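You operate a simulated robot arm through the tools that you are given. There is no shell and no other tool.

The job below is to be done with a simulated robot arm. You get a single attempt, and the scene is never put back.

TASK
Put things in order on the top of the test bench. At the end: the black slab with a fin stands on top of the blue paint tin; the white slab with a fin stands where the black slab with a fin stood; the spool of green cord stands where the white slab with a fin stood; the yellow spare button from the top of the test bench stands where the spool of green cord stood; whatever was shut is shut again. Leave all else as you found it, and nothing knocked over.
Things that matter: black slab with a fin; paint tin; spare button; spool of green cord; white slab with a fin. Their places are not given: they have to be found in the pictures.

The check looks at the end state, three seconds after you hand in, the way a careful person would. Anything else that was tipped, shoved, dropped, spilled or broken makes it a failure.

THE ROBOT
A 6-joint arm with a two-finger parallel gripper, fixed in place. Base frame: the origin is at the foot of the arm, x ahead of it, y to its left, z up; the work surface is at about z = 0. Readings come in mm, rad, newtons and seconds.
With the tool pointing down near the work surface it reaches from about 180 to 460 mm from the base axis. Its first joint turns from -1.222 to 1.222 rad. Payload 1.9 kg.
The TCP is the grasp point between the finger pads, 23 mm short of the fingertips. In the tool frame z runs along the fingers and y along their closing line. Largest opening 94 mm; finger width 38, thickness 10; the body of the gripper, 54 by 96 mm, starts 39 mm behind the TCP.
Orientation is told as [roll, pitch, yaw] about the base's x, y, z axes, in that order, counted from this pose: with the fingers straight down and closing along the base's y, the tool's x points along the base's -x, its y along +y and its z along -z.

THE INTERFACE
- The arm moves only by the tool servo_tool. Its argument "motion" is a list of rows, each an object of numbers (a shift or turn left out is 0, a gripper value left out holds the last): "x", "y", "z": the shift along the tool's x, y, z in units of 25 mm (1.0 is 25 mm); "ax", "ay", "az": the turn, a rotation vector about the tool's x, y, z in units of 4 degrees (1.0 is 4 degrees); "jaw": the finger opening in cm, from 0 to 9.4. In form: [{"x": .., "y": .., "z": .., "ax": .., "ay": .., "az": .., "jaw": ..}, ...]. A call has 1 to 20 rows; each row shifts and turns the commanded pose from where the row before left it, along the tool's axes as they then stand. A call with a number of a shift or a turn outside -1 to 1 is refused whole. Each row takes 0.2 s and may step no farther than 50 mm and 0.15 rad from the row before; otherwise, or with a gripper value out of range, the whole call is refused. Where a pose cannot be reached the arm comes as near as it can. A force on the tool above 40 N (or 10 N above the force at the start of the call, whichever is more), or a blocked arm, ends the call early, and 0.2 s more pass. The fingers move at their own pace (about 108 mm/s each) and stop on an object; they squeeze with about 36 N. The grip force told is the motor's: it shows also when the fingers shut on nothing. Time passes only in rows, and 0.2 s behind the last, so rows that do not move let the fingers close. It gives the time, the measured TCP pose, the force on the tool (base axes), the opening and the grip force at its end, in the units of the frame above (readings bear some noise), with the torque about the TCP (base axes, N m) and any sound that the robot's microphone picked up.
- Cameras (640 x 400 px; columns grow to the right, rows downward): "scene" is fixed at [64.9, 326, 416.7]; the picture's right is [-0.64, -0.77, 0.00], its down [-0.49, 0.41, -0.77] and it looks along [0.59, -0.49, -0.64] (base axes); focal length 214 px, centre (320, 200). "wrist" rides on the gripper at [87, 16, -74] in the tool frame; the picture's right is [-0.18, 0.98, 0.00], its down [-0.58, -0.11, -0.81] and it looks along [-0.79, -0.15, 0.59] (tool axes); focal length 243 px, centre (320, 200).
- snapshot(camera): a new picture of that camera. It takes no simulated time.
- probe_pixels(camera, pixels): for up to 12 pixels [column, row] of the newest picture of that camera ("zoom" is the newest enlarged one), the place [x, y, z] in the base frame of the surface seen there, good to about 2 mm. It takes no simulated time.
- enlarge(camera, box): a new picture of the part [left, top, right, bottom] of that camera's present view, enlarged. It takes no simulated time.
- finish_job(): hands the job in; it is judged then, once.

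Open the gripper and draw the arm clear of the work before you hand the job in, unless the task says otherwise.

The tools are called after "Emit:" as a command line: name --argument value ..., lists and objects as JSON in quotes. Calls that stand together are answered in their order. servo_tool: Moves the arm, as the interface text tells. Its arguments: {"type":"object","properties":{"motion":{"type":"array","items":{"type":"object","properties":{"x":{"type":"number"},"y":{"type":"number"},"z":{"type":"number"},"ax":{"type":"number"},"ay":{"type":"number"},"az":{"type":"number"},"jaw":{"type":"number"}}}}},"required":["motion"]} The other tools are called the same way: snapshot (camera) takes a picture; probe_pixels (camera, pixels) gives the place of the surface under pixels of a picture; enlarge (camera, box) takes an enlarged picture of a part of a camera's view; finish_job () hands the job in.

At the start:

```text
t: 0.0
eef_pos: [270.3, -20.0, 342.7]
ee_rot: [0.002, -0.001, -0.003]
contact_force: [-0.1, -0.2, -0.8]
wrist_torque: [-0.02, 0.01, 0.0]
gripper_width: 93.9
grip_force: 0.0
```

scene: 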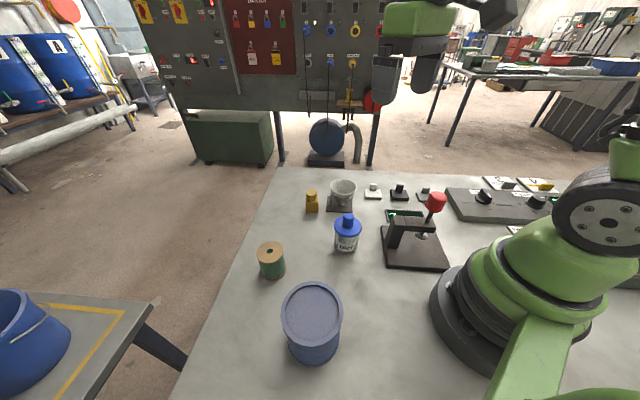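
wrist: 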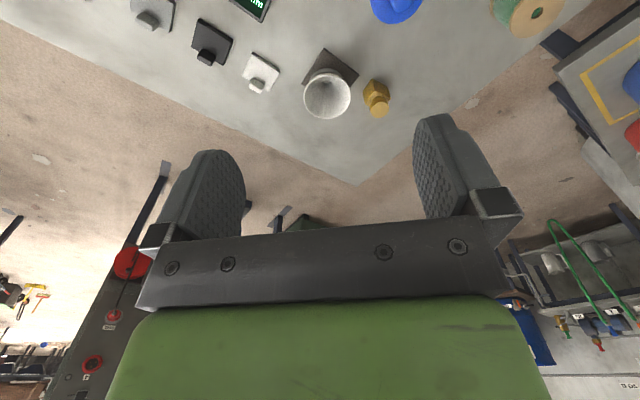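

The scene picture shows the blue tin around (312,320), the green spool at (270,260), white slab around (373,190), black slab around (398,190), and a third slab at (424,193). I will enlarge these regions to see details.

Emit:
enlarge --camera "scene" --box '[290, 160, 450, 260]'

Emit:
enlarge --camera "scene" --box '[430, 160, 590, 260]'

Emit:
enlarge --camera "scene" --box '[220, 220, 380, 380]'

Emit:
enlarge --camera "wrist" --box '[100, 0, 580, 150]'

```text
4.00 times, centred on (370, 210) of scene
```

zoom: 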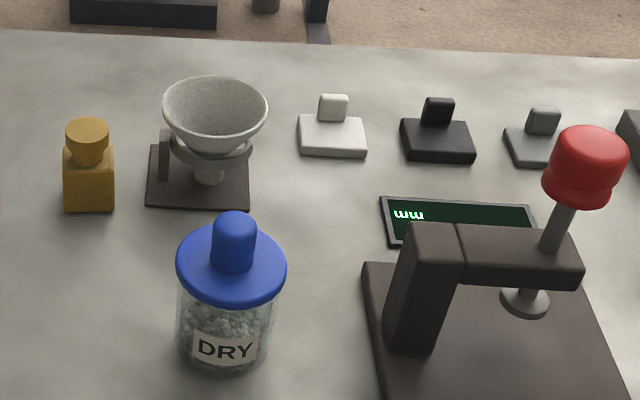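

```text
4.00 times, centred on (510, 210) of scene
```

zoom: 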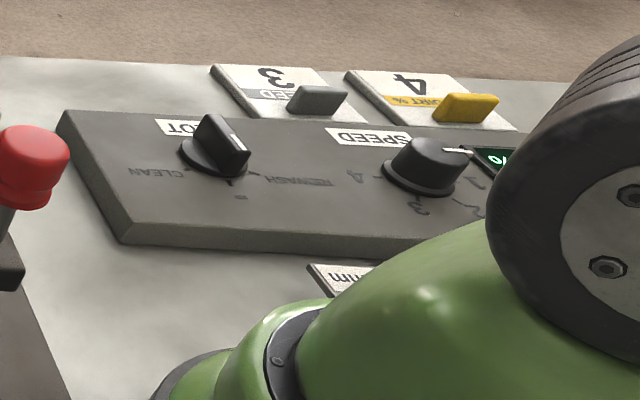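

```text
2.50 times, centred on (300, 300) of scene
```

zoom: 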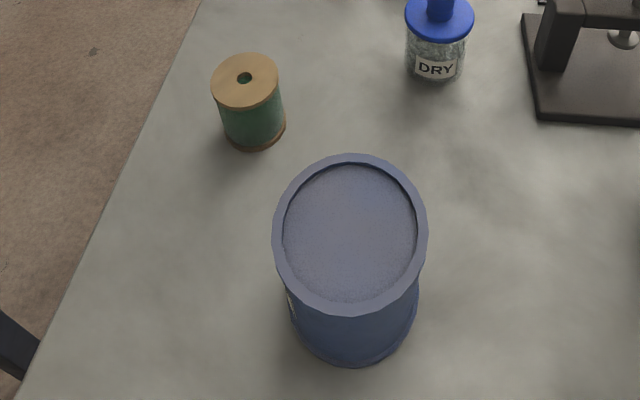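

```text
1.33 times, centred on (340, 75) of wrist
```

zoom: 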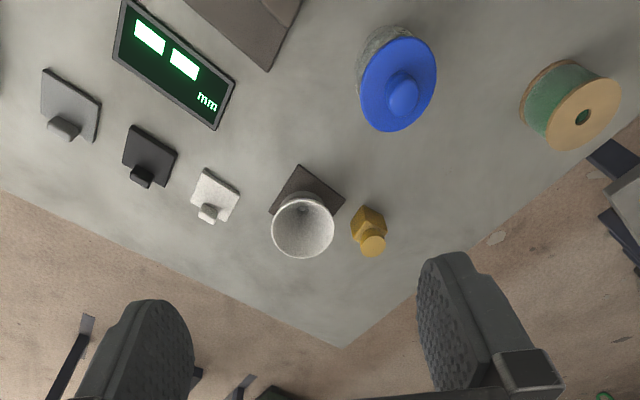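

The objects are visible; I now probe their places in the scene picture: brass/yellow block (312,200), white slab (373,192), black slab (398,193), grey slab (424,194), spool top (270,250), tin lid (312,310), and the cards.

Emit:
probe_pixels --camera "scene" --pixels '[[312, 192], [312, 207], [373, 195], [373, 186], [399, 195], [399, 187], [424, 190], [270, 247], [271, 270], [312, 312], [345, 222], [342, 186]]'

Emit:
probe_pixels --camera "scene" --pixels '[[312, 290], [286, 315], [338, 315], [312, 340], [313, 362], [500, 183], [545, 186], [440, 200], [410, 260], [480, 200], [515, 231], [405, 214]]'

```text
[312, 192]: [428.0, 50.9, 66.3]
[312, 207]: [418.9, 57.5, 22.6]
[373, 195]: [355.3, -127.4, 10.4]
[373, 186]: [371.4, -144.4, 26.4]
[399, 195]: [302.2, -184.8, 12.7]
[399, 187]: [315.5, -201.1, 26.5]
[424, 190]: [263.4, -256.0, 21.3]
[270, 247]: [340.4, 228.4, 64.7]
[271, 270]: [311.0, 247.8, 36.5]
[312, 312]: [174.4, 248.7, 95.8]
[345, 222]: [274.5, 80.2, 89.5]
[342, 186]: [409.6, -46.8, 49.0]
```

```text
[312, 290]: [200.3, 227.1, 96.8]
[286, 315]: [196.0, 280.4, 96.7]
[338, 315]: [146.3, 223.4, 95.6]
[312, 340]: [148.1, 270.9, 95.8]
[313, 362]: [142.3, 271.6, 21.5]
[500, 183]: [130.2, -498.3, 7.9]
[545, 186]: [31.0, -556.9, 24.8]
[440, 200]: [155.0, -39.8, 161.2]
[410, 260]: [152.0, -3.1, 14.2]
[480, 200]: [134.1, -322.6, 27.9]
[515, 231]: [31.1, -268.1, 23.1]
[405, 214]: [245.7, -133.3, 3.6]
```

The mustard-yellow block at (312,200) could be the spare button, but I need to be sure there isn't another; I enlarge it and other regions of the bench.

Emit:
enlarge --camera "scene" --box '[296, 180, 336, 220]'

Emit:
enlarge --camera "scene" --box '[360, 175, 440, 225]'

Emit:
enlarge --camera "scene" --box '[480, 150, 640, 250]'

Emit:
enlarge --camera "scene" --box '[130, 0, 400, 170]'

```text
10.00 times, centred on (316, 200) of scene
```

zoom: 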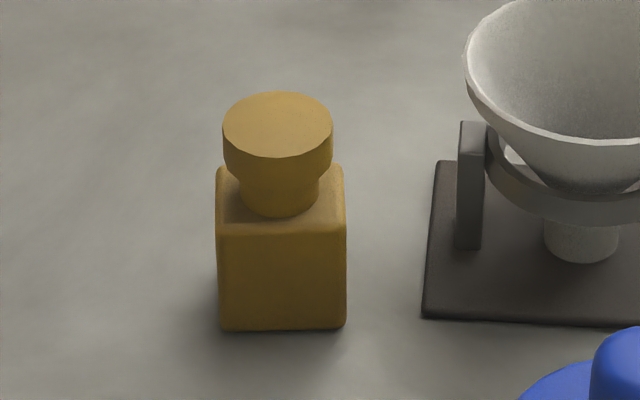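

```text
8.00 times, centred on (400, 200) of scene
```

zoom: 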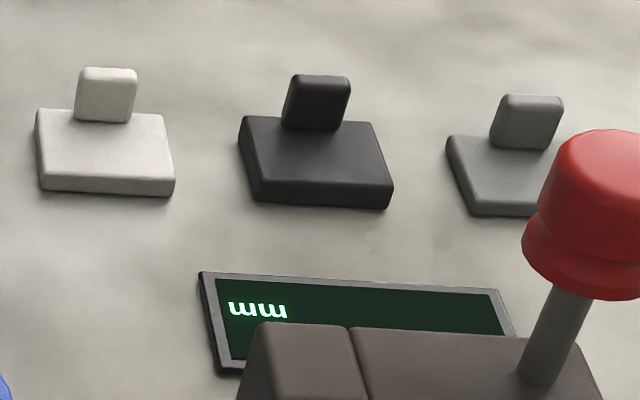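

```text
4.00 times, centred on (560, 200) of scene
```

zoom: 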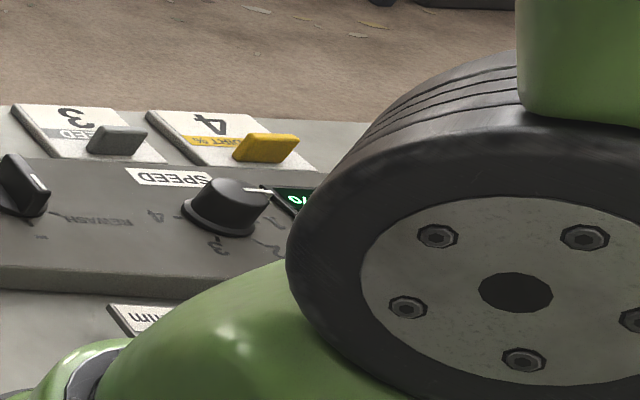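

```text
2.35 times, centred on (265, 85) of scene
```

zoom: 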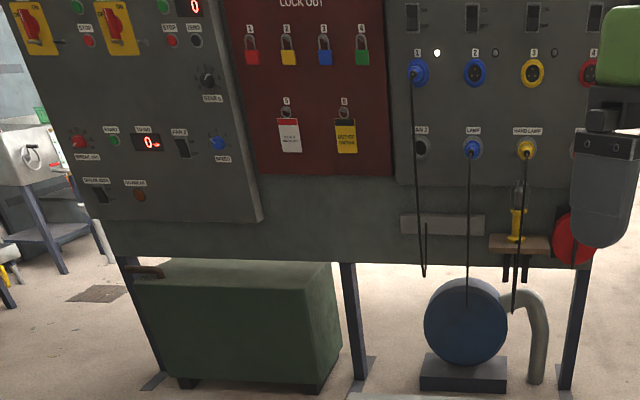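

The yellow block has a mushroom knob like a push button. To check that nothing else on the bench fits better, I turn the wrist in place at z=343 to look towards the -y side.

Emit:
servo_tool --motion '[{"az": 1}, {"az": 1}, {"az": 1}, {"az": 1}, {"az": 1}, {"az": 1}, {"az": 1}, {"az": 1}, {"az": 1}, {"az": 1}, {"az": 1}, {"az": 1}, {"az": 1}, {"az": 1}, {"az": 1}, {"az": 1}]'

Emit:
snapshot --camera "wrist"

Emit:
snapshot --camera "scene"

```text
t: 3.4
eef_pos: [269.0, -19.0, 341.9]
ee_rot: [0.001, 0.0, -1.12]
contact_force: [1.0, 0.0, -0.2]
wrist_torque: [-0.06, -0.02, 0.0]
gripper_width: 94.2
grip_force: 0.1
```

```text
taken
```

wrist: 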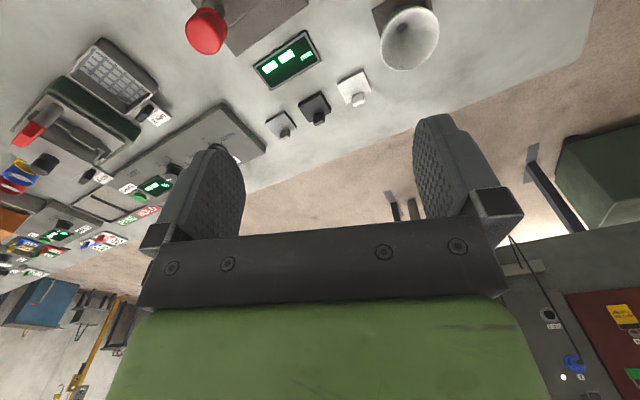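

```text
taken
```

scene: 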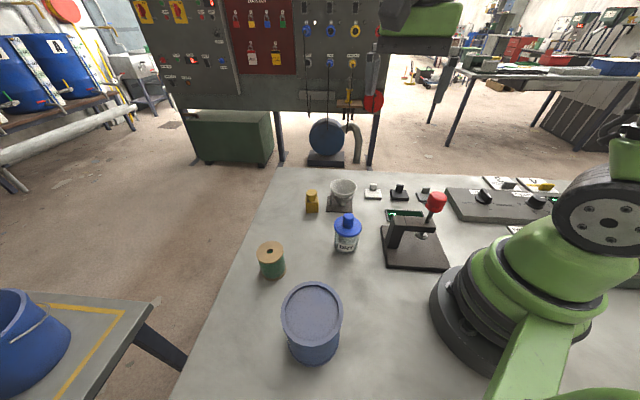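

The bench continues along -y with many devices. I enlarge the left part of the wrist picture to look for spare buttons and anything shut.

Emit:
enlarge --camera "wrist" --box '[0, 20, 280, 195]'

Emit:
enlarge --camera "wrist" --box '[0, 140, 160, 290]'

Emit:
probe_pixels --camera "wrist" --pixels '[[110, 80], [80, 130], [22, 172], [40, 165], [205, 30], [60, 240], [150, 115], [290, 60], [215, 135], [20, 240], [100, 240], [140, 212]]'

```text
2.29 times, centred on (140, 108) of wrist
```

zoom: 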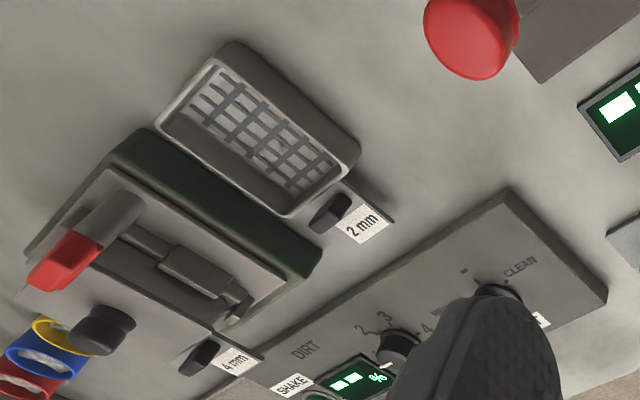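

```text
2.67 times, centred on (80, 215) of wrist
```

zoom: 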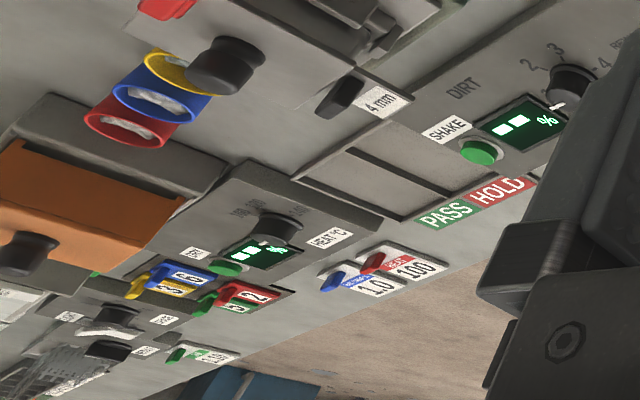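

```text
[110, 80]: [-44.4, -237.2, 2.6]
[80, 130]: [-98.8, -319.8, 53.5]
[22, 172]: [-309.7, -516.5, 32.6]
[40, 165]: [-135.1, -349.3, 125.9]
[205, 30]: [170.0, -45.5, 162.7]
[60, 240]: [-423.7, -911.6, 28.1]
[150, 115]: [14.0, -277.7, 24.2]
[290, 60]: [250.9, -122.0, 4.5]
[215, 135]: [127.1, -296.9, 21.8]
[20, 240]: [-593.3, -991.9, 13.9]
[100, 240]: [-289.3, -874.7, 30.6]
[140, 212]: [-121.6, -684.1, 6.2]
```

This side has only far, out-of-reach devices (no other spare yellow button in reach). I turn back and on to look at the +y side too.

Emit:
servo_tool --motion '[{"az": -1}, {"az": -1}, {"az": -1}, {"az": -1}, {"az": -1}, {"az": -1}, {"az": -1}, {"az": -1}, {"az": -1}, {"az": -1}, {"az": -1}, {"az": -1}, {"az": -1}, {"az": -1}, {"az": -1}, {"az": -1}]'

Emit:
servo_tool --motion '[{"az": -1}, {"az": -1}, {"az": -1}, {"az": -1}, {"az": -1}, {"az": -1}, {"az": -1}, {"az": -1}, {"az": -1}, {"az": -1}, {"az": -1}, {"az": -1}, {"az": -1}, {"az": -1}, {"az": -1}, {"az": -1}]'

Emit:
snapshot --camera "wrist"

```text
t: 6.8
eef_pos: [270.7, -20.6, 342.8]
ee_rot: [-0.001, -0.002, -0.001]
contact_force: [0.0, 0.2, 0.3]
wrist_torque: [0.02, 0.03, -0.01]
gripper_width: 94.2
grip_force: 0.0
```

```text
t: 10.2
eef_pos: [270.1, -19.4, 342.3]
ee_rot: [0.0, 0.0, 1.116]
contact_force: [0.4, -0.3, -0.4]
wrist_torque: [0.03, 0.01, -0.01]
gripper_width: 94.2
grip_force: 0.1
```

```text
taken
```

wrist: 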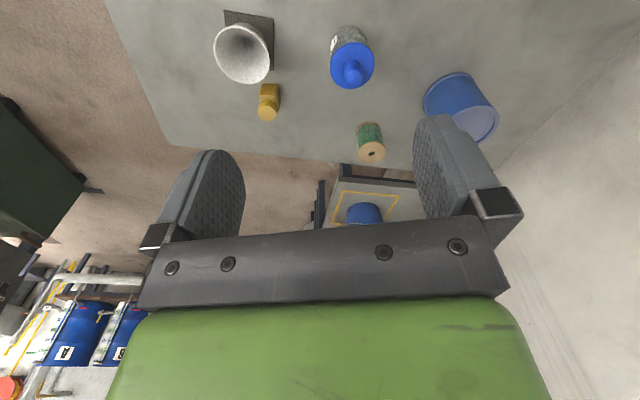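

From here the only yellow thing on the near bench is the mushroom block at (268,102); spool at (370,140), tin at (462,105). I enlarge both to check their shape.

Emit:
enlarge --camera "wrist" --box '[340, 50, 520, 170]'

Emit:
enlarge --camera "wrist" --box '[200, 0, 400, 130]'

Emit:
enlarge --camera "scene" --box '[260, 260, 370, 380]'

```text
3.33 times, centred on (430, 110) of wrist
```

zoom: 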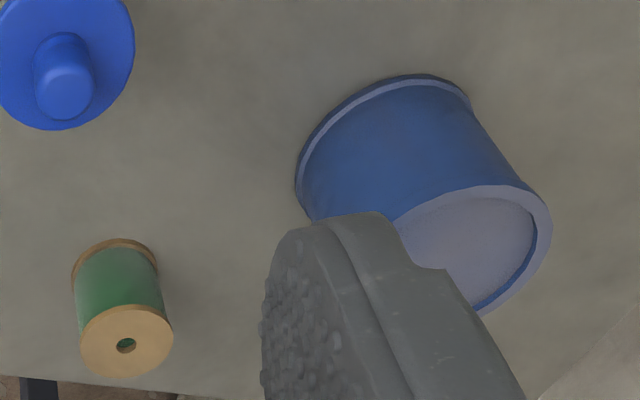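

```text
3.08 times, centred on (300, 65) of wrist
```

zoom: 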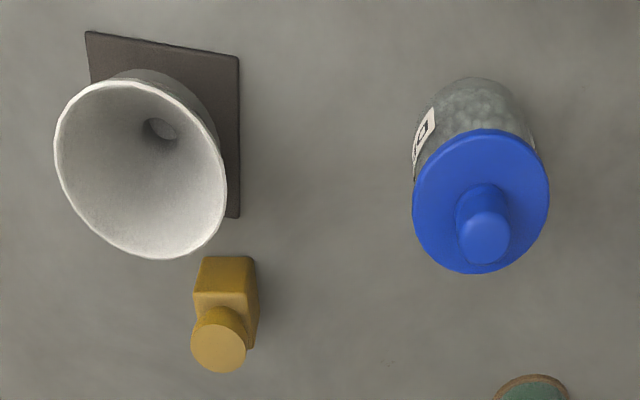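

```text
3.33 times, centred on (315, 320) of scene
```

zoom: 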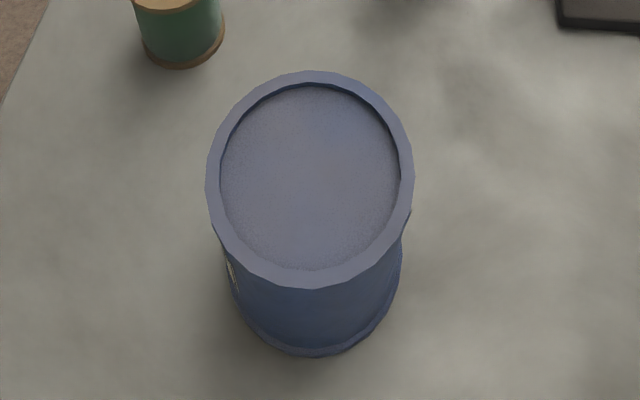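

The tin has a recessed shut lid with a raised rim; everything is identified. Now I measure the white and black slabs with a strongly enlarged scene picture.

Emit:
enlarge --camera "scene" --box '[384, 178, 416, 208]'

```text
13.33 times, centred on (400, 193) of scene
```

zoom: 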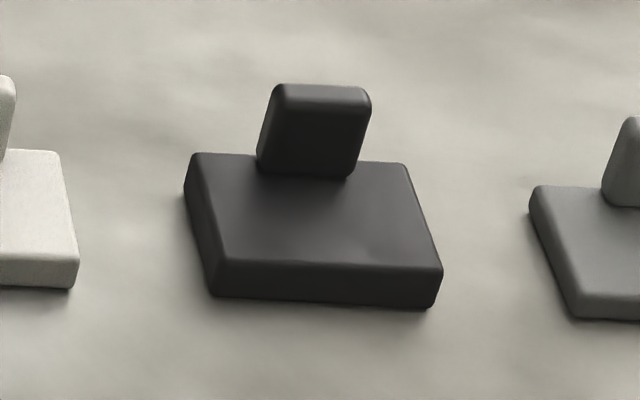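

I probe the black slab's corners and fin in the zoom picture: top-face corners (199,160), (400,168), (434,264), (225,261), bottom front corners (214,292), (428,304), fin (278,100), (362,104), (262,165), (346,172), fin top (320,88) and the top middle (320,220).

Emit:
probe_pixels --camera "zoom" --pixels '[[199, 160], [400, 168], [432, 262], [226, 260], [216, 290], [426, 302], [284, 106], [356, 110], [270, 165], [344, 170], [322, 90], [320, 220]]'

Emit:
probe_pixels --camera "zoom" --pixels '[[190, 190], [212, 275], [220, 280], [330, 285], [432, 290], [320, 140], [265, 140], [262, 150], [360, 130], [300, 92], [340, 92], [320, 320]]'

```text
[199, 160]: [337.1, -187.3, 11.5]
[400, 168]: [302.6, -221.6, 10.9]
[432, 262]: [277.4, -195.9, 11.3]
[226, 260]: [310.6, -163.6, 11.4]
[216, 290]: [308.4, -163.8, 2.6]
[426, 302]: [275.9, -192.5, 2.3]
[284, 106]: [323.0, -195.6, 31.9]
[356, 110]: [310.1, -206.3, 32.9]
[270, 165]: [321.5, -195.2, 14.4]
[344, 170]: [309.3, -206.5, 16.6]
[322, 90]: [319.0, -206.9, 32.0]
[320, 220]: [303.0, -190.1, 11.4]
```

```text
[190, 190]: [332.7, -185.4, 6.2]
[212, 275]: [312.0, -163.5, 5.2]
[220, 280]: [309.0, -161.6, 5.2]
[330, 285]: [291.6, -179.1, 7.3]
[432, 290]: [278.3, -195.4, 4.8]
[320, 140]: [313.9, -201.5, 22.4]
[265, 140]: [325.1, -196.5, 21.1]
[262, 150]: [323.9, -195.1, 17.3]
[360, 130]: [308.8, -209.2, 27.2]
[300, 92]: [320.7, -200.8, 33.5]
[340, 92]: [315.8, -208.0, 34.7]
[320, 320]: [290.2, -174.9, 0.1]
```

The black slab measures about 50x38x12 mm, centred near (307,-192), with the fin near its (+x,-y) edge, top at z≈34. Next, the white slab zoomed.

Emit:
enlarge --camera "scene" --box '[357, 175, 389, 205]'

```text
13.33 times, centred on (373, 190) of scene
```

zoom: 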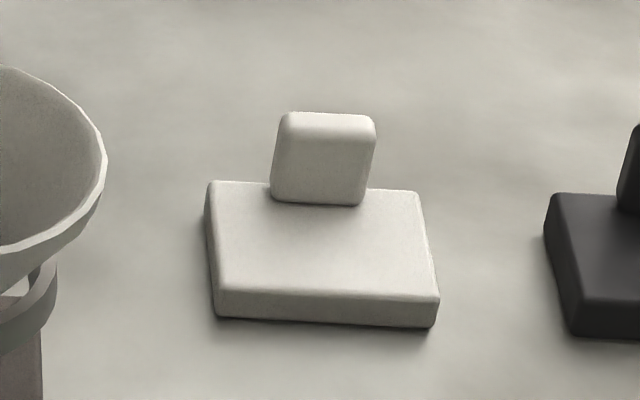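

I probe the white slab's corners and fin in this zoom.

Emit:
probe_pixels --camera "zoom" --pixels '[[217, 188], [414, 196], [432, 292], [224, 285], [222, 311], [430, 321], [290, 140], [362, 145], [280, 195], [350, 200], [330, 118], [320, 250]]'

Emit:
enlarge --camera "scene" --box '[250, 235, 290, 285]'

```text
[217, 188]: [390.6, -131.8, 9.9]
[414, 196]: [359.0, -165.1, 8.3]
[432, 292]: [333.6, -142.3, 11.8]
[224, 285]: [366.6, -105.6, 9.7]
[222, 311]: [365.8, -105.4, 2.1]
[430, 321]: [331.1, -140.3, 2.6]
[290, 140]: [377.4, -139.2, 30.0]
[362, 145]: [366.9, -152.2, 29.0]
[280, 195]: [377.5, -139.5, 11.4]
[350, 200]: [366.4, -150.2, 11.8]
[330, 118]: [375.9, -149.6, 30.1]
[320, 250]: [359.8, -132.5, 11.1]
```

```text
8.00 times, centred on (270, 260) of scene
```

zoom: 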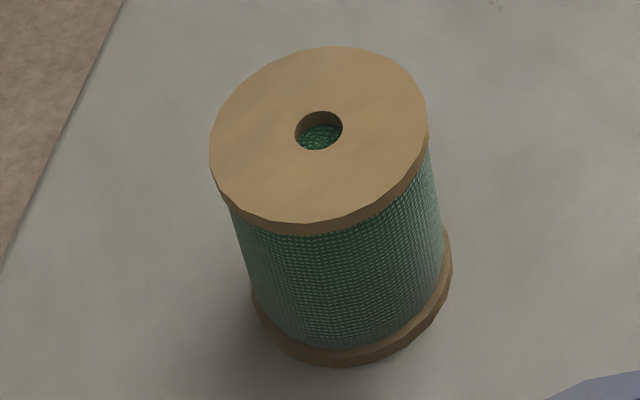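

White slab centre ≈ (362.5,-136), same orientation as the black. Now I probe the spool rim points in the zoom.

Emit:
probe_pixels --camera "zoom" --pixels '[[320, 50], [425, 120], [300, 215], [213, 145], [390, 75], [245, 85], [400, 180], [225, 190], [345, 90], [258, 300], [350, 358], [445, 260]]'

Emit:
enlarge --camera "scene" --box '[296, 180, 376, 230]'

```text
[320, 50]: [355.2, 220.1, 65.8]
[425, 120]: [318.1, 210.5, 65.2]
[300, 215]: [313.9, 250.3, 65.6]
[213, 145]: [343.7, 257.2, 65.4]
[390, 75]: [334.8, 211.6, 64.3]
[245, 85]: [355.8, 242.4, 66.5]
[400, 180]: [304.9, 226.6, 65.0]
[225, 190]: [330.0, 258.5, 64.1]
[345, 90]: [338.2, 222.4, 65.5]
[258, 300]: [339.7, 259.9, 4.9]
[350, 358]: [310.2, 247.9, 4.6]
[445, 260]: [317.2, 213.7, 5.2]
```

```text
8.00 times, centred on (336, 205) of scene
```

zoom: 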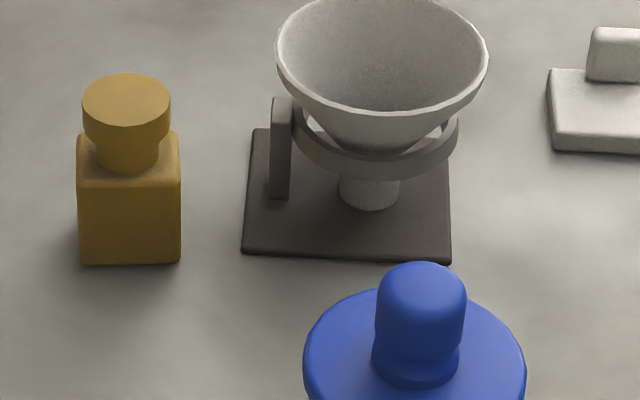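

Spool: centre ≈ (331,234), radius ≈ 26, top at z≈65. Now I probe the yellow block and the funnel's base in this new zoom.

Emit:
probe_pixels --camera "zoom" --pixels '[[84, 145], [175, 145], [88, 180], [172, 180], [86, 255], [174, 255], [126, 100], [90, 105], [166, 105], [126, 78], [110, 165], [128, 220]]'

Emit:
probe_pixels --camera "zoom" --pixels '[[245, 250], [448, 258], [258, 133], [280, 130], [290, 70], [380, 103], [485, 60], [80, 200], [178, 200], [280, 190], [100, 85], [150, 85]]'

```text
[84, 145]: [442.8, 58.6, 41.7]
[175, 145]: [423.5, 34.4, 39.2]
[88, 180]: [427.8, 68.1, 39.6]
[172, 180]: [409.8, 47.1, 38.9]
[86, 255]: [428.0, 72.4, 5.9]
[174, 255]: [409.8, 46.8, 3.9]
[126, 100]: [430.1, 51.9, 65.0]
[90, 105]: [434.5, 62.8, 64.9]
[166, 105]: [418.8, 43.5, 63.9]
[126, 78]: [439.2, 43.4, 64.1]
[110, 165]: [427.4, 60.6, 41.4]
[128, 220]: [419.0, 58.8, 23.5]
```

```text
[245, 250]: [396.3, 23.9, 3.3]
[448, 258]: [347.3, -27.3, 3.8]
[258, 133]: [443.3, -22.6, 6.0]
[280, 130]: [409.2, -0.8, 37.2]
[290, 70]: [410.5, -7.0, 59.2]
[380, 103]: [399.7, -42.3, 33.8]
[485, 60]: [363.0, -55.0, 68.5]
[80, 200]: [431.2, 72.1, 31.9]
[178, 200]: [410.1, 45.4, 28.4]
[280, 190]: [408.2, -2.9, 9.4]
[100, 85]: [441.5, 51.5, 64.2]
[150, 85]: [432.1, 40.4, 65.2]
```

Yellow block: centre ≈ (427,52), ~32 mm square, yawed ~52°, top of block at z≈40, knob top z≈65; nearest funnel-base corner at (396,24). I now turn the tool to yaw 45° (closing across the fin) and move above the black slab's fin near (319,-204), stopping at z≈152 to look.

Emit:
servo_tool --motion '[{"az": 1, "jaw": 3}, {"az": 1}, {"az": 1}, {"az": 1}, {"az": 0.73}, {"x": 0.546, "y": -0.946}, {"x": 0.546, "y": -0.946}, {"x": 0.546, "y": -0.946}, {"x": 0.546, "y": -0.946}, {"x": 0.546, "y": -0.946}, {"x": 0.546, "y": -0.946}, {"x": 0.546, "y": -0.946}, {"z": 0.95}, {"z": 0.95}, {"z": 0.95}, {"z": 0.95}, {"z": 0.95}, {"z": 0.95}, {"z": 0.95}, {"z": 0.95}]'

Emit:
snapshot --camera "wrist"

Emit:
snapshot --camera "scene"

```text
t: 14.4
eef_pos: [318.9, -204.7, 152.5]
ee_rot: [0.0, -0.002, 0.783]
contact_force: [-0.1, -0.4, 0.8]
wrist_torque: [0.04, -0.05, 0.0]
gripper_width: 30.0
grip_force: 0.2
```

```text
taken
```

wrist: 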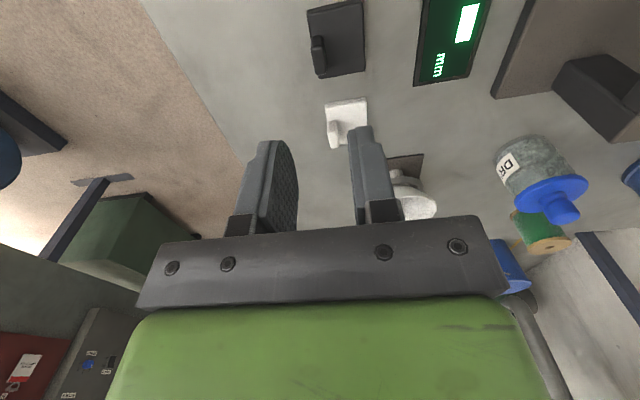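

```text
taken
```

scene: 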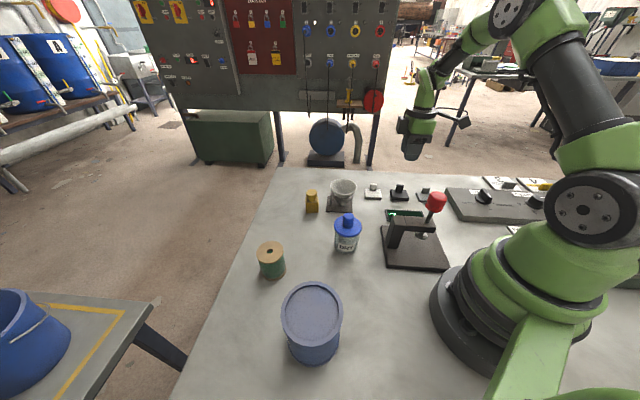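

The tool is at (319,-205,152) and the wrist picture shows the black slab at (337,40) with its fin at (318,55). I enlarge it and probe to find the fin's exact centre.

Emit:
enlarge --camera "wrist" --box '[290, 0, 386, 90]'

```text
4.44 times, centred on (338, 45) of wrist
```

zoom: 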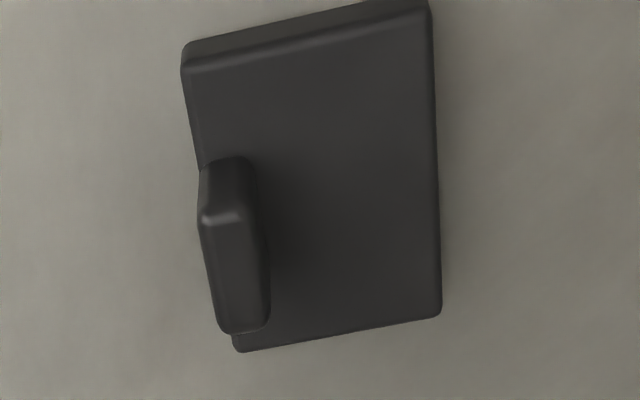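

The fin sits at the slab's back edge. I probe fin-top points and slab-top corners in this zoom.

Emit:
probe_pixels --camera "zoom" --pixels '[[210, 225], [238, 225], [228, 322], [258, 318], [235, 270], [225, 180], [192, 70], [424, 14], [434, 303], [242, 343], [250, 190], [340, 180]]'

```text
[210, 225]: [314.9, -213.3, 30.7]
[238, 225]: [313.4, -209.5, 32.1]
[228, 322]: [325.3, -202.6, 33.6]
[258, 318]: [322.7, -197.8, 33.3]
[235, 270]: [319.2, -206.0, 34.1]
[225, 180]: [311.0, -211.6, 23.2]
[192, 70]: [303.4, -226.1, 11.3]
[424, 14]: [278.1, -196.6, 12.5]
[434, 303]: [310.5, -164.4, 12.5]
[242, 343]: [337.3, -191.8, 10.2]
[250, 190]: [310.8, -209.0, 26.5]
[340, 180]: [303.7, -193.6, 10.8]
```

Fin-top centre ≈ (319,-205.7), z≈34; the tool is already aligned. I descend to TCP z≈38 (tips at 15, above slab top 12).

Emit:
servo_tool --motion '[{"z": 0.9, "x": 0.02, "y": -0.03}, {"z": 0.9}, {"z": 0.9}, {"z": 0.9}, {"z": 0.5}, {"z": 0.46}, {}]'

Emit:
snapshot --camera "wrist"

Emit:
enlarge --camera "scene" --box '[360, 120, 460, 220]'

```text
t: 16.0
eef_pos: [319.0, -204.5, 38.5]
ee_rot: [0.001, 0.001, 0.785]
contact_force: [0.3, -0.1, -0.7]
wrist_torque: [0.04, 0.01, -0.01]
gripper_width: 30.2
grip_force: 0.0
```

```text
taken
```

wrist: 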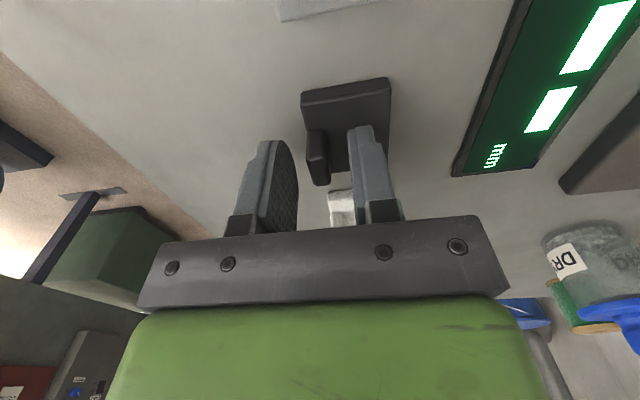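

```text
4.00 times, centred on (410, 170) of scene
```

zoom: 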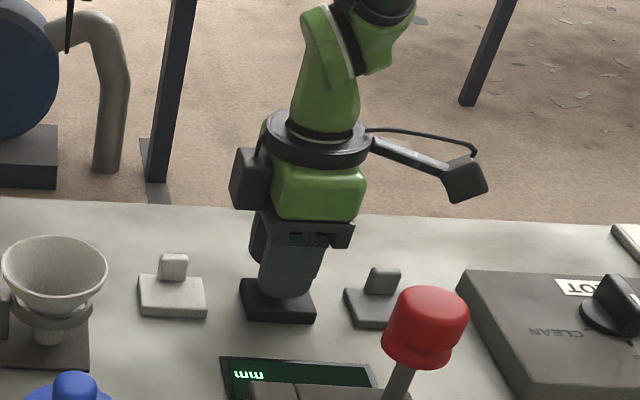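

The fin is at (317,150), midway between the fingers at (285,170) and (360,170). I close the jaw.

Emit:
servo_tool --motion '[{"jaw": 0}, {}, {}, {}]'

Emit:
snapshot --camera "wrist"

```text
t: 17.0
eef_pos: [319.6, -205.5, 38.4]
ee_rot: [-0.001, 0.0, 0.784]
contact_force: [0.5, -0.3, -0.2]
wrist_torque: [0.01, 0.0, 0.01]
gripper_width: 8.9
grip_force: 36.2
```

```text
taken
```

wrist: 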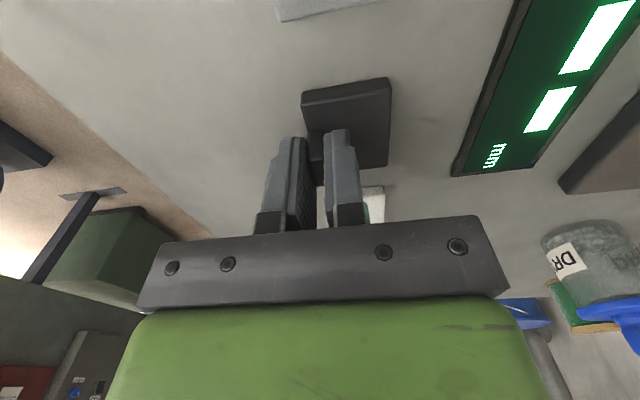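

The fingers hold the fin (width 8.9, 36 N). I lift slowly and check.

Emit:
servo_tool --motion '[{"z": -0.3}, {"z": -0.6}, {"z": -0.9}, {"z": -0.9}, {}]'

Emit:
snapshot --camera "wrist"

Emit:
snapshot --camera "scene"

```text
t: 18.2
eef_pos: [319.5, -205.8, 105.8]
ee_rot: [0.0, 0.001, 0.786]
contact_force: [-0.2, 0.2, -1.2]
wrist_torque: [-0.01, 0.02, 0.0]
gripper_width: 8.6
grip_force: 36.2
```

```text
taken
```

wrist: 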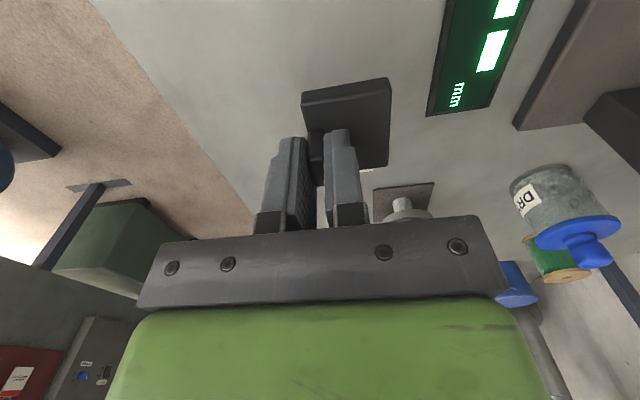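

```text
taken
```

scene: 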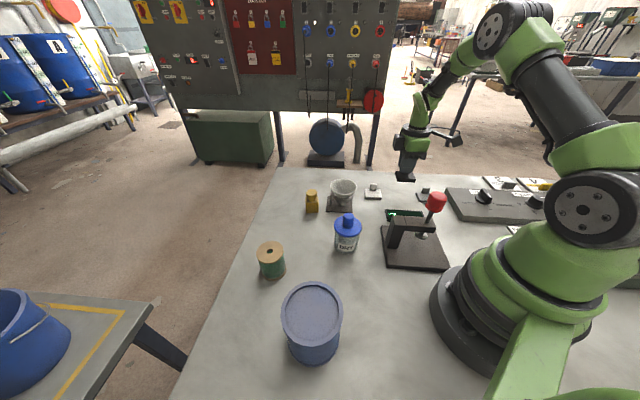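

The slab hangs steadily in the grip (same place in the wrist picture). Before carrying it, I measure the tin's rim and lid in a zoom.

Emit:
enlarge --camera "scene" --box '[272, 272, 352, 372]'

```text
4.00 times, centred on (312, 322) of scene
```

zoom: 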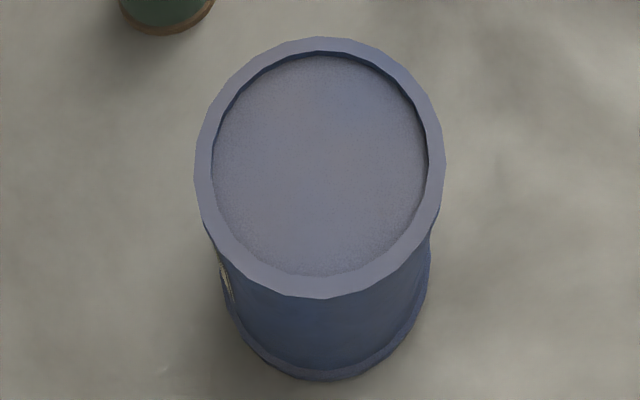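

I probe the inner rim and outer rim edges and lid centre.

Emit:
probe_pixels --camera "zoom" --pixels '[[322, 41], [438, 165], [200, 165], [315, 293], [405, 75], [240, 80], [408, 245], [235, 245], [320, 155], [320, 75], [225, 165], [415, 170]]'

Emit:
probe_pixels --camera "zoom" --pixels '[[320, 265], [320, 50], [320, 282], [204, 165], [436, 175], [435, 140], [205, 190], [300, 50], [360, 55], [280, 280], [360, 280], [320, 200]]'

```text
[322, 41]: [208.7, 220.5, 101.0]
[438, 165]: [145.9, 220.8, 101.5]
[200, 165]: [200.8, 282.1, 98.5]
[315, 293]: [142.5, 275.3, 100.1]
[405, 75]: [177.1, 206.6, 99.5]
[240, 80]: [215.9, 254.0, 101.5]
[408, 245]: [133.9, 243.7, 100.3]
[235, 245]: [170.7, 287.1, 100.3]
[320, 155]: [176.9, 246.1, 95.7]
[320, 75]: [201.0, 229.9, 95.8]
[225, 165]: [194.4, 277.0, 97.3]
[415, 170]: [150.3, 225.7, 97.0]
```

```text
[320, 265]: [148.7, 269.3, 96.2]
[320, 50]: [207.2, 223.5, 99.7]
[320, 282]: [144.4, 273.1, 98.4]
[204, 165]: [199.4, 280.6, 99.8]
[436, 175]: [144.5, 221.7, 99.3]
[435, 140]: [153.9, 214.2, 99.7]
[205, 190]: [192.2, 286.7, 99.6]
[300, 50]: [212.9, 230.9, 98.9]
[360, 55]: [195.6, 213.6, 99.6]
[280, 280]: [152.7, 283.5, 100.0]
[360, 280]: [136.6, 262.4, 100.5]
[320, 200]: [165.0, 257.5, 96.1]
```

Tin: centre ≈ (174.4,248.3), rim z≈100, lid z≈96, recess radius ≈37 mm. The slab (half-diagonal ~31) fits inside. I raise to z≈270 and sweep towards TCP (186.4,236.3), so the slab's centre comes over the tin's centre.

Emit:
servo_tool --motion '[{"z": -0.938}, {"z": -0.938}, {"z": -0.938}, {"z": -0.938}, {"z": -0.938}, {"z": -0.938}, {"z": -0.938}, {"x": -0.25, "y": 0.47}, {"x": -0.514, "y": 0.957}, {"x": -0.514, "y": 0.957}, {"x": -0.514, "y": 0.957}, {"x": -0.514, "y": 0.957}, {"x": -0.514, "y": 0.957}, {"x": -0.514, "y": 0.957}, {"x": -0.514, "y": 0.957}, {"x": -0.514, "y": 0.957}, {"x": -0.514, "y": 0.957}, {"x": -0.514, "y": 0.957}]'

```text
t: 22.0
eef_pos: [237.1, 65.2, 270.5]
ee_rot: [0.002, 0.0, 0.786]
contact_force: [-0.5, 0.6, -0.4]
wrist_torque: [-0.02, 0.01, 0.02]
gripper_width: 9.0
grip_force: 36.3
```

At (237,65,270) with the grip unchanged. I continue to above the tin and look.

Emit:
servo_tool --motion '[{"x": -0.486, "y": 0.896}, {"x": -0.486, "y": 0.896}, {"x": -0.486, "y": 0.896}, {"x": -0.486, "y": 0.896}, {"x": -0.486, "y": 0.896}, {"x": -0.486, "y": 0.896}, {"x": -0.486, "y": 0.896}, {}]'

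Emit:
snapshot --camera "wrist"

Emit:
snapshot --camera "scene"

```text
t: 23.8
eef_pos: [185.7, 239.1, 268.6]
ee_rot: [-0.001, 0.001, 0.785]
contact_force: [0.3, 0.4, -0.5]
wrist_torque: [0.0, 0.01, -0.02]
gripper_width: 8.8
grip_force: 36.3
```

```text
taken
```

wrist: 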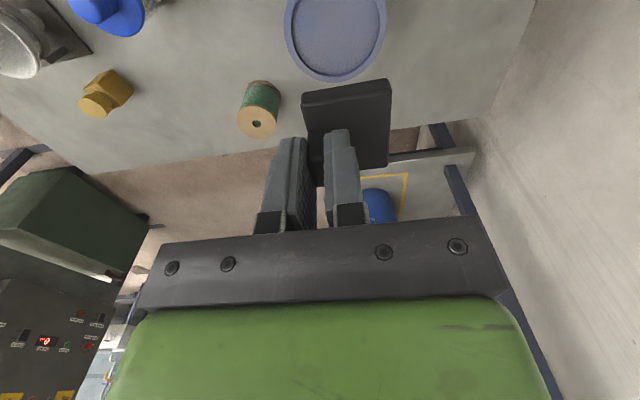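

```text
taken
```

scene: 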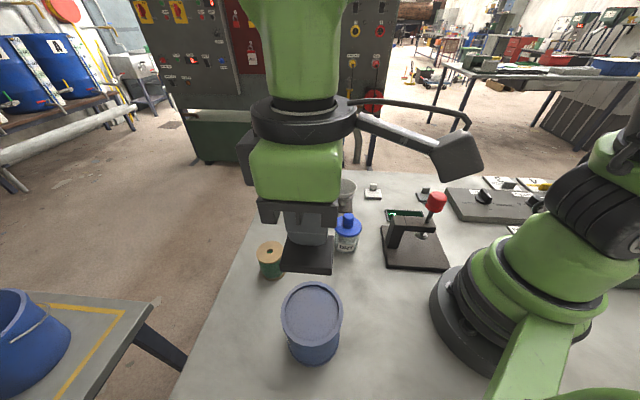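

The slab hangs above the tin. I probe the held slab's corners in the scene picture zoom to verify where its centre really is.

Emit:
enlarge --camera "scene" --box '[260, 210, 360, 290]'

Emit:
enlarge --camera "wrist" --box '[270, 0, 420, 200]'

```text
5.00 times, centred on (310, 250) of scene
```

zoom: 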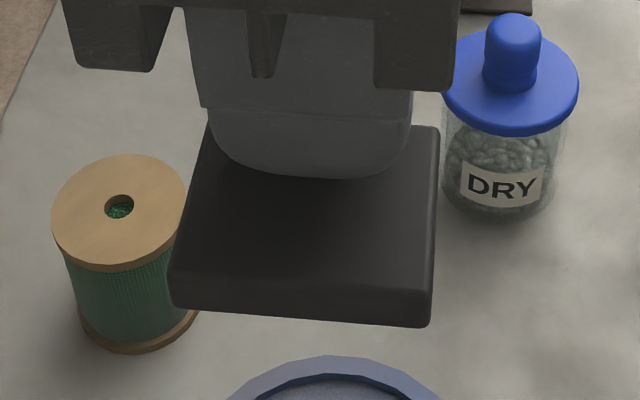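

```text
2.00 times, centred on (345, 100) of wrist
```

zoom: 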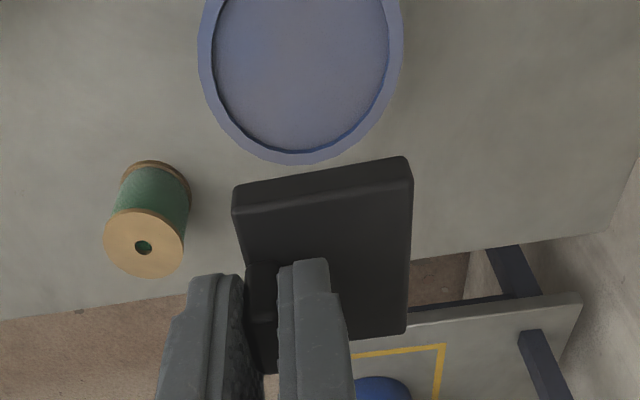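

In this zoom the slab's near top corners are at about (241,213) and (409,184), far right at (403,330); I probe them and points on the tin rim for a relative check.

Emit:
probe_pixels --camera "zoom" --pixels '[[242, 214], [407, 188], [402, 330], [238, 196], [406, 162], [330, 230], [380, 300], [250, 240], [205, 60], [395, 70], [300, 160], [300, 60]]'

```text
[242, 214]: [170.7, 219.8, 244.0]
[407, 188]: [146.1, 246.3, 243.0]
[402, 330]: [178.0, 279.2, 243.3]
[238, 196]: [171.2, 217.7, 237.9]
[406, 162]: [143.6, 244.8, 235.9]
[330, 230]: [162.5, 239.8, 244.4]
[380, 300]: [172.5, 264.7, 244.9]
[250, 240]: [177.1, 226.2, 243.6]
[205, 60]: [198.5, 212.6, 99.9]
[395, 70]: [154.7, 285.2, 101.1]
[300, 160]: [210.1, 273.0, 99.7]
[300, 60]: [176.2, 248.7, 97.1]
```

The slab's centre is at about (174.4,249.5), within 1-2 mm of the tin's centre. I descend to about z=144 and check before the final lowering.

Emit:
servo_tool --motion '[{"z": 0.9}, {"z": 0.95}, {"z": 0.95}, {"z": 0.95}, {"z": 0.8}, {"z": 0.4}, {}]'

Emit:
snapshot --camera "wrist"

Emit:
enlarge --camera "scene" --box '[260, 240, 380, 380]'

```text
t: 25.4
eef_pos: [185.8, 238.8, 145.1]
ee_rot: [-0.001, -0.001, 0.784]
contact_force: [0.0, -0.6, -1.0]
wrist_torque: [-0.03, 0.04, 0.01]
gripper_width: 8.9
grip_force: 35.7
```

```text
taken
```

wrist: 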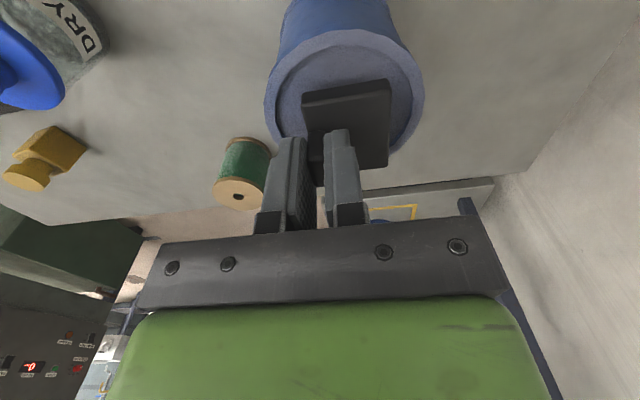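

```text
2.86 times, centred on (320, 310) of scene
```

zoom: 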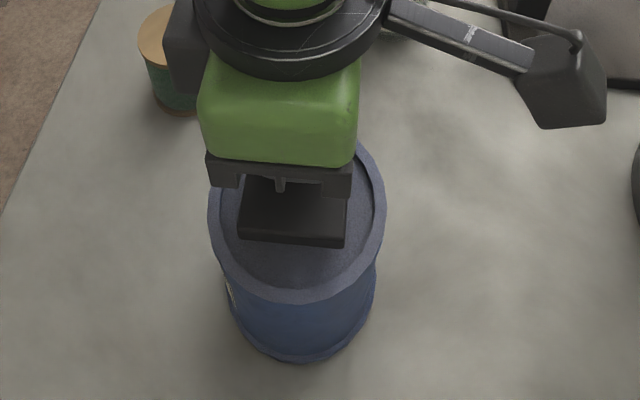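

The slab is inside the lid's circle in both views. I lower the last 10 mm slowly.

Emit:
servo_tool --motion '[{"z": 0.1}, {"z": 0.1}, {"z": 0.08}, {"z": 0.05}, {"z": 0.04}, {"z": 0.03}, {}]'

Emit:
enlarge --camera "wrist" --box '[250, 0, 440, 200]'

```text
t: 27.0
eef_pos: [187.2, 239.6, 136.4]
ee_rot: [0.001, -0.003, 0.787]
contact_force: [2.9, -1.7, 25.2]
wrist_torque: [0.1, 0.02, -0.01]
gripper_width: 8.8
grip_force: 35.5
```

```text
2.00 times, centred on (345, 100) of wrist
```

zoom: 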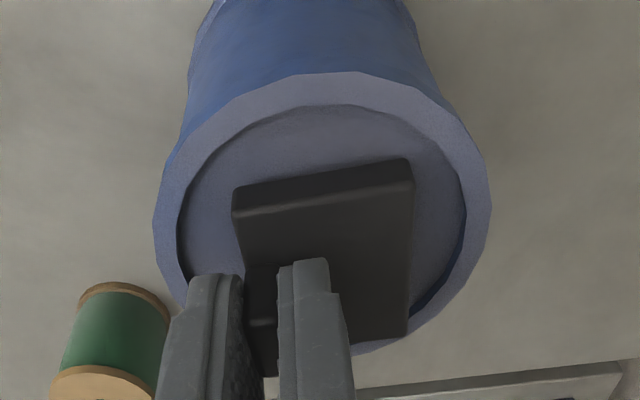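

Contact was felt (25 N upward) at z≈136, with the slab seated inside the recess. I relieve the press by ~1.5 mm and open the jaw gently.

Emit:
servo_tool --motion '[{"z": -0.06}, {}, {"jaw": 1.4}, {"jaw": 2.4}, {}, {}]'

Emit:
enlarge --camera "wrist" --box '[250, 0, 440, 200]'

Emit:
enlarge --camera "scene" --box '[260, 240, 380, 380]'

```text
t: 28.4
eef_pos: [186.2, 237.1, 137.2]
ee_rot: [0.0, -0.001, 0.785]
contact_force: [0.1, -0.2, 0.2]
wrist_torque: [0.0, -0.01, 0.01]
gripper_width: 24.1
grip_force: 0.2
```

```text
2.00 times, centred on (345, 100) of wrist
```

zoom: 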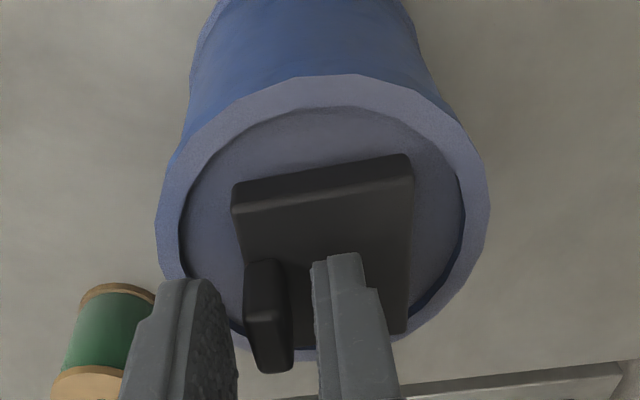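

```text
2.86 times, centred on (320, 310) of scene
```

zoom: 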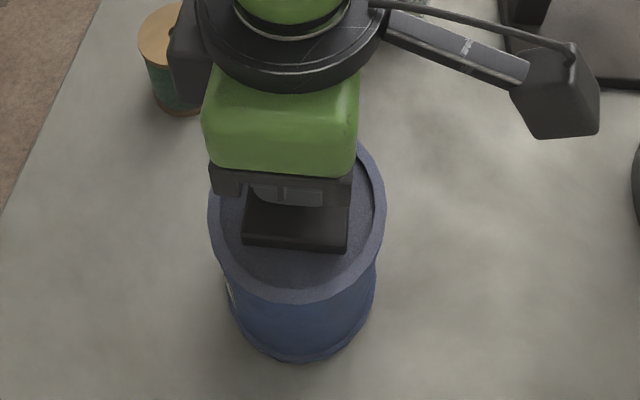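

The slab is free and stands on the lid, both fingers clear of the fin. I rise straight up to z≈270.

Emit:
servo_tool --motion '[{"z": -0.3}, {"z": -0.7}, {"z": -0.95}, {"z": -0.95}, {"z": -0.95}, {"z": -0.95}, {"z": -0.55}, {}]'

Emit:
enlarge --camera "scene" --box '[260, 240, 380, 380]'

Emit:
enlarge --camera "wrist" --box '[250, 0, 440, 200]'

```text
t: 30.2
eef_pos: [186.3, 236.7, 270.4]
ee_rot: [-0.001, 0.0, 0.785]
contact_force: [0.0, -0.6, -0.3]
wrist_torque: [-0.01, -0.01, 0.01]
gripper_width: 24.2
grip_force: 0.1
```

```text
2.86 times, centred on (320, 310) of scene
```

zoom: 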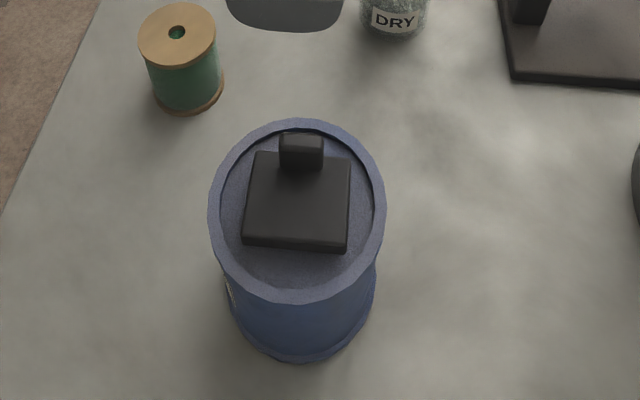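

```text
2.00 times, centred on (345, 100) of wrist
```

zoom: 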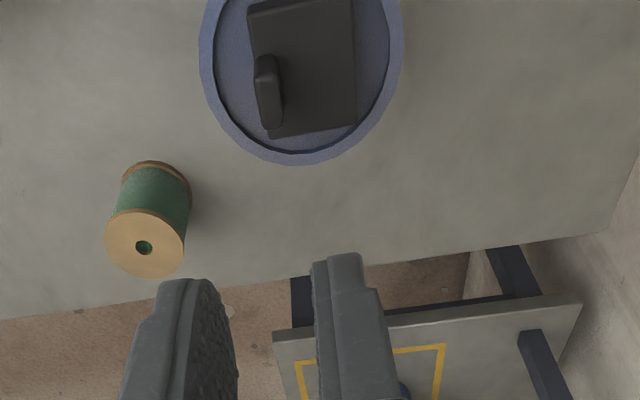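

The black slab stands upright on the tin's lid. Now I travel at z≈270 to above the white slab's fin near (375.5,-149.5).

Emit:
servo_tool --motion '[{"x": 0.3278, "y": -0.957, "jaw": 3}, {"x": 0.3278, "y": -0.957}, {"x": 0.3278, "y": -0.957}, {"x": 0.3278, "y": -0.957}, {"x": 0.3278, "y": -0.957}, {"x": 0.3278, "y": -0.957}, {"x": 0.3278, "y": -0.957}, {"x": 0.3278, "y": -0.957}, {"x": 0.3278, "y": -0.957}, {"x": 0.3278, "y": -0.957}, {"x": 0.3278, "y": -0.957}, {"x": 0.3278, "y": -0.957}, {"x": 0.3278, "y": -0.957}, {"x": 0.3278, "y": -0.957}, {"x": 0.3278, "y": -0.957}, {"x": 0.3278, "y": -0.957}, {"x": 0.3278, "y": -0.957}, {"z": 0.9}, {"z": 0.9}]'

Emit:
servo_tool --motion '[{"z": 0.9}, {"z": 0.9}, {"z": 0.9}, {}]'

Emit:
snapshot --camera "wrist"

Emit:
enlarge --camera "wrist" --box '[290, 0, 386, 90]'

```text
t: 34.2
eef_pos: [376.0, -148.3, 225.3]
ee_rot: [0.0, 0.0, 0.786]
contact_force: [-0.5, -0.3, -0.8]
wrist_torque: [0.02, -0.01, 0.04]
gripper_width: 29.9
grip_force: 0.0
```

```text
t: 35.2
eef_pos: [375.4, -147.6, 159.8]
ee_rot: [0.001, 0.0, 0.787]
contact_force: [0.0, 0.4, -1.2]
wrist_torque: [-0.03, -0.02, 0.01]
gripper_width: 30.0
grip_force: 0.2
```

```text
taken
```

wrist: 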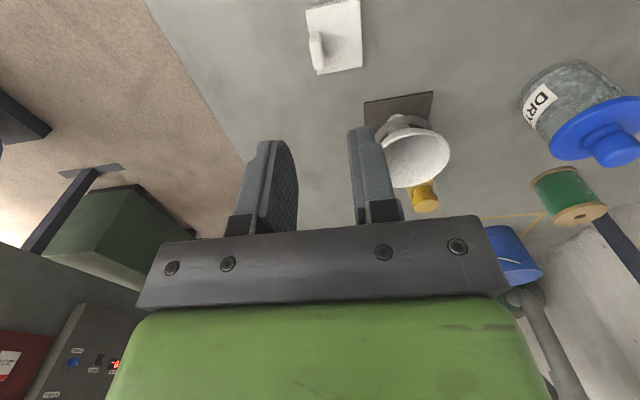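

```text
4.44 times, centred on (338, 45) of wrist
```

zoom: 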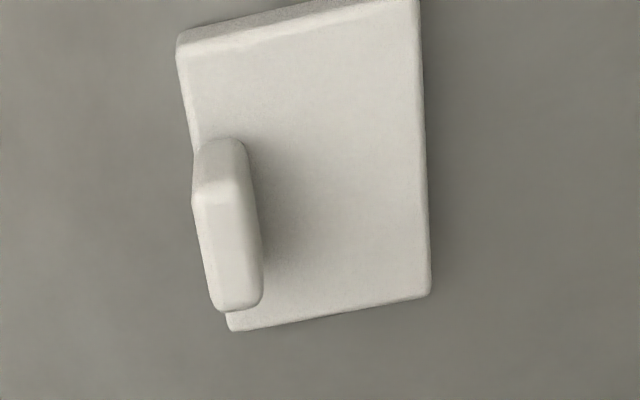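

Above the white slab; its fin top spans about (203,205)–(255,297) in the zoom. I probe fin and slab corners.

Emit:
probe_pixels --camera "zoom" --pixels '[[204, 208], [234, 206], [224, 300], [252, 295], [230, 255], [188, 58], [410, 6], [422, 288], [236, 322], [330, 150], [215, 250], [242, 250]]'

```text
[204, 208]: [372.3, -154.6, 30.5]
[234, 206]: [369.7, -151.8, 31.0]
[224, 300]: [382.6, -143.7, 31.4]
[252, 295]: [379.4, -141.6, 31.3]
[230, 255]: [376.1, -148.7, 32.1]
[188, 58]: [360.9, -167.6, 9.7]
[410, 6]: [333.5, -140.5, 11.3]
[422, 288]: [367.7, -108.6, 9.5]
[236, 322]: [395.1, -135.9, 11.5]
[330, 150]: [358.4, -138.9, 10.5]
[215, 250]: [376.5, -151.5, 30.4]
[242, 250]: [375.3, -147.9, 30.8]
```

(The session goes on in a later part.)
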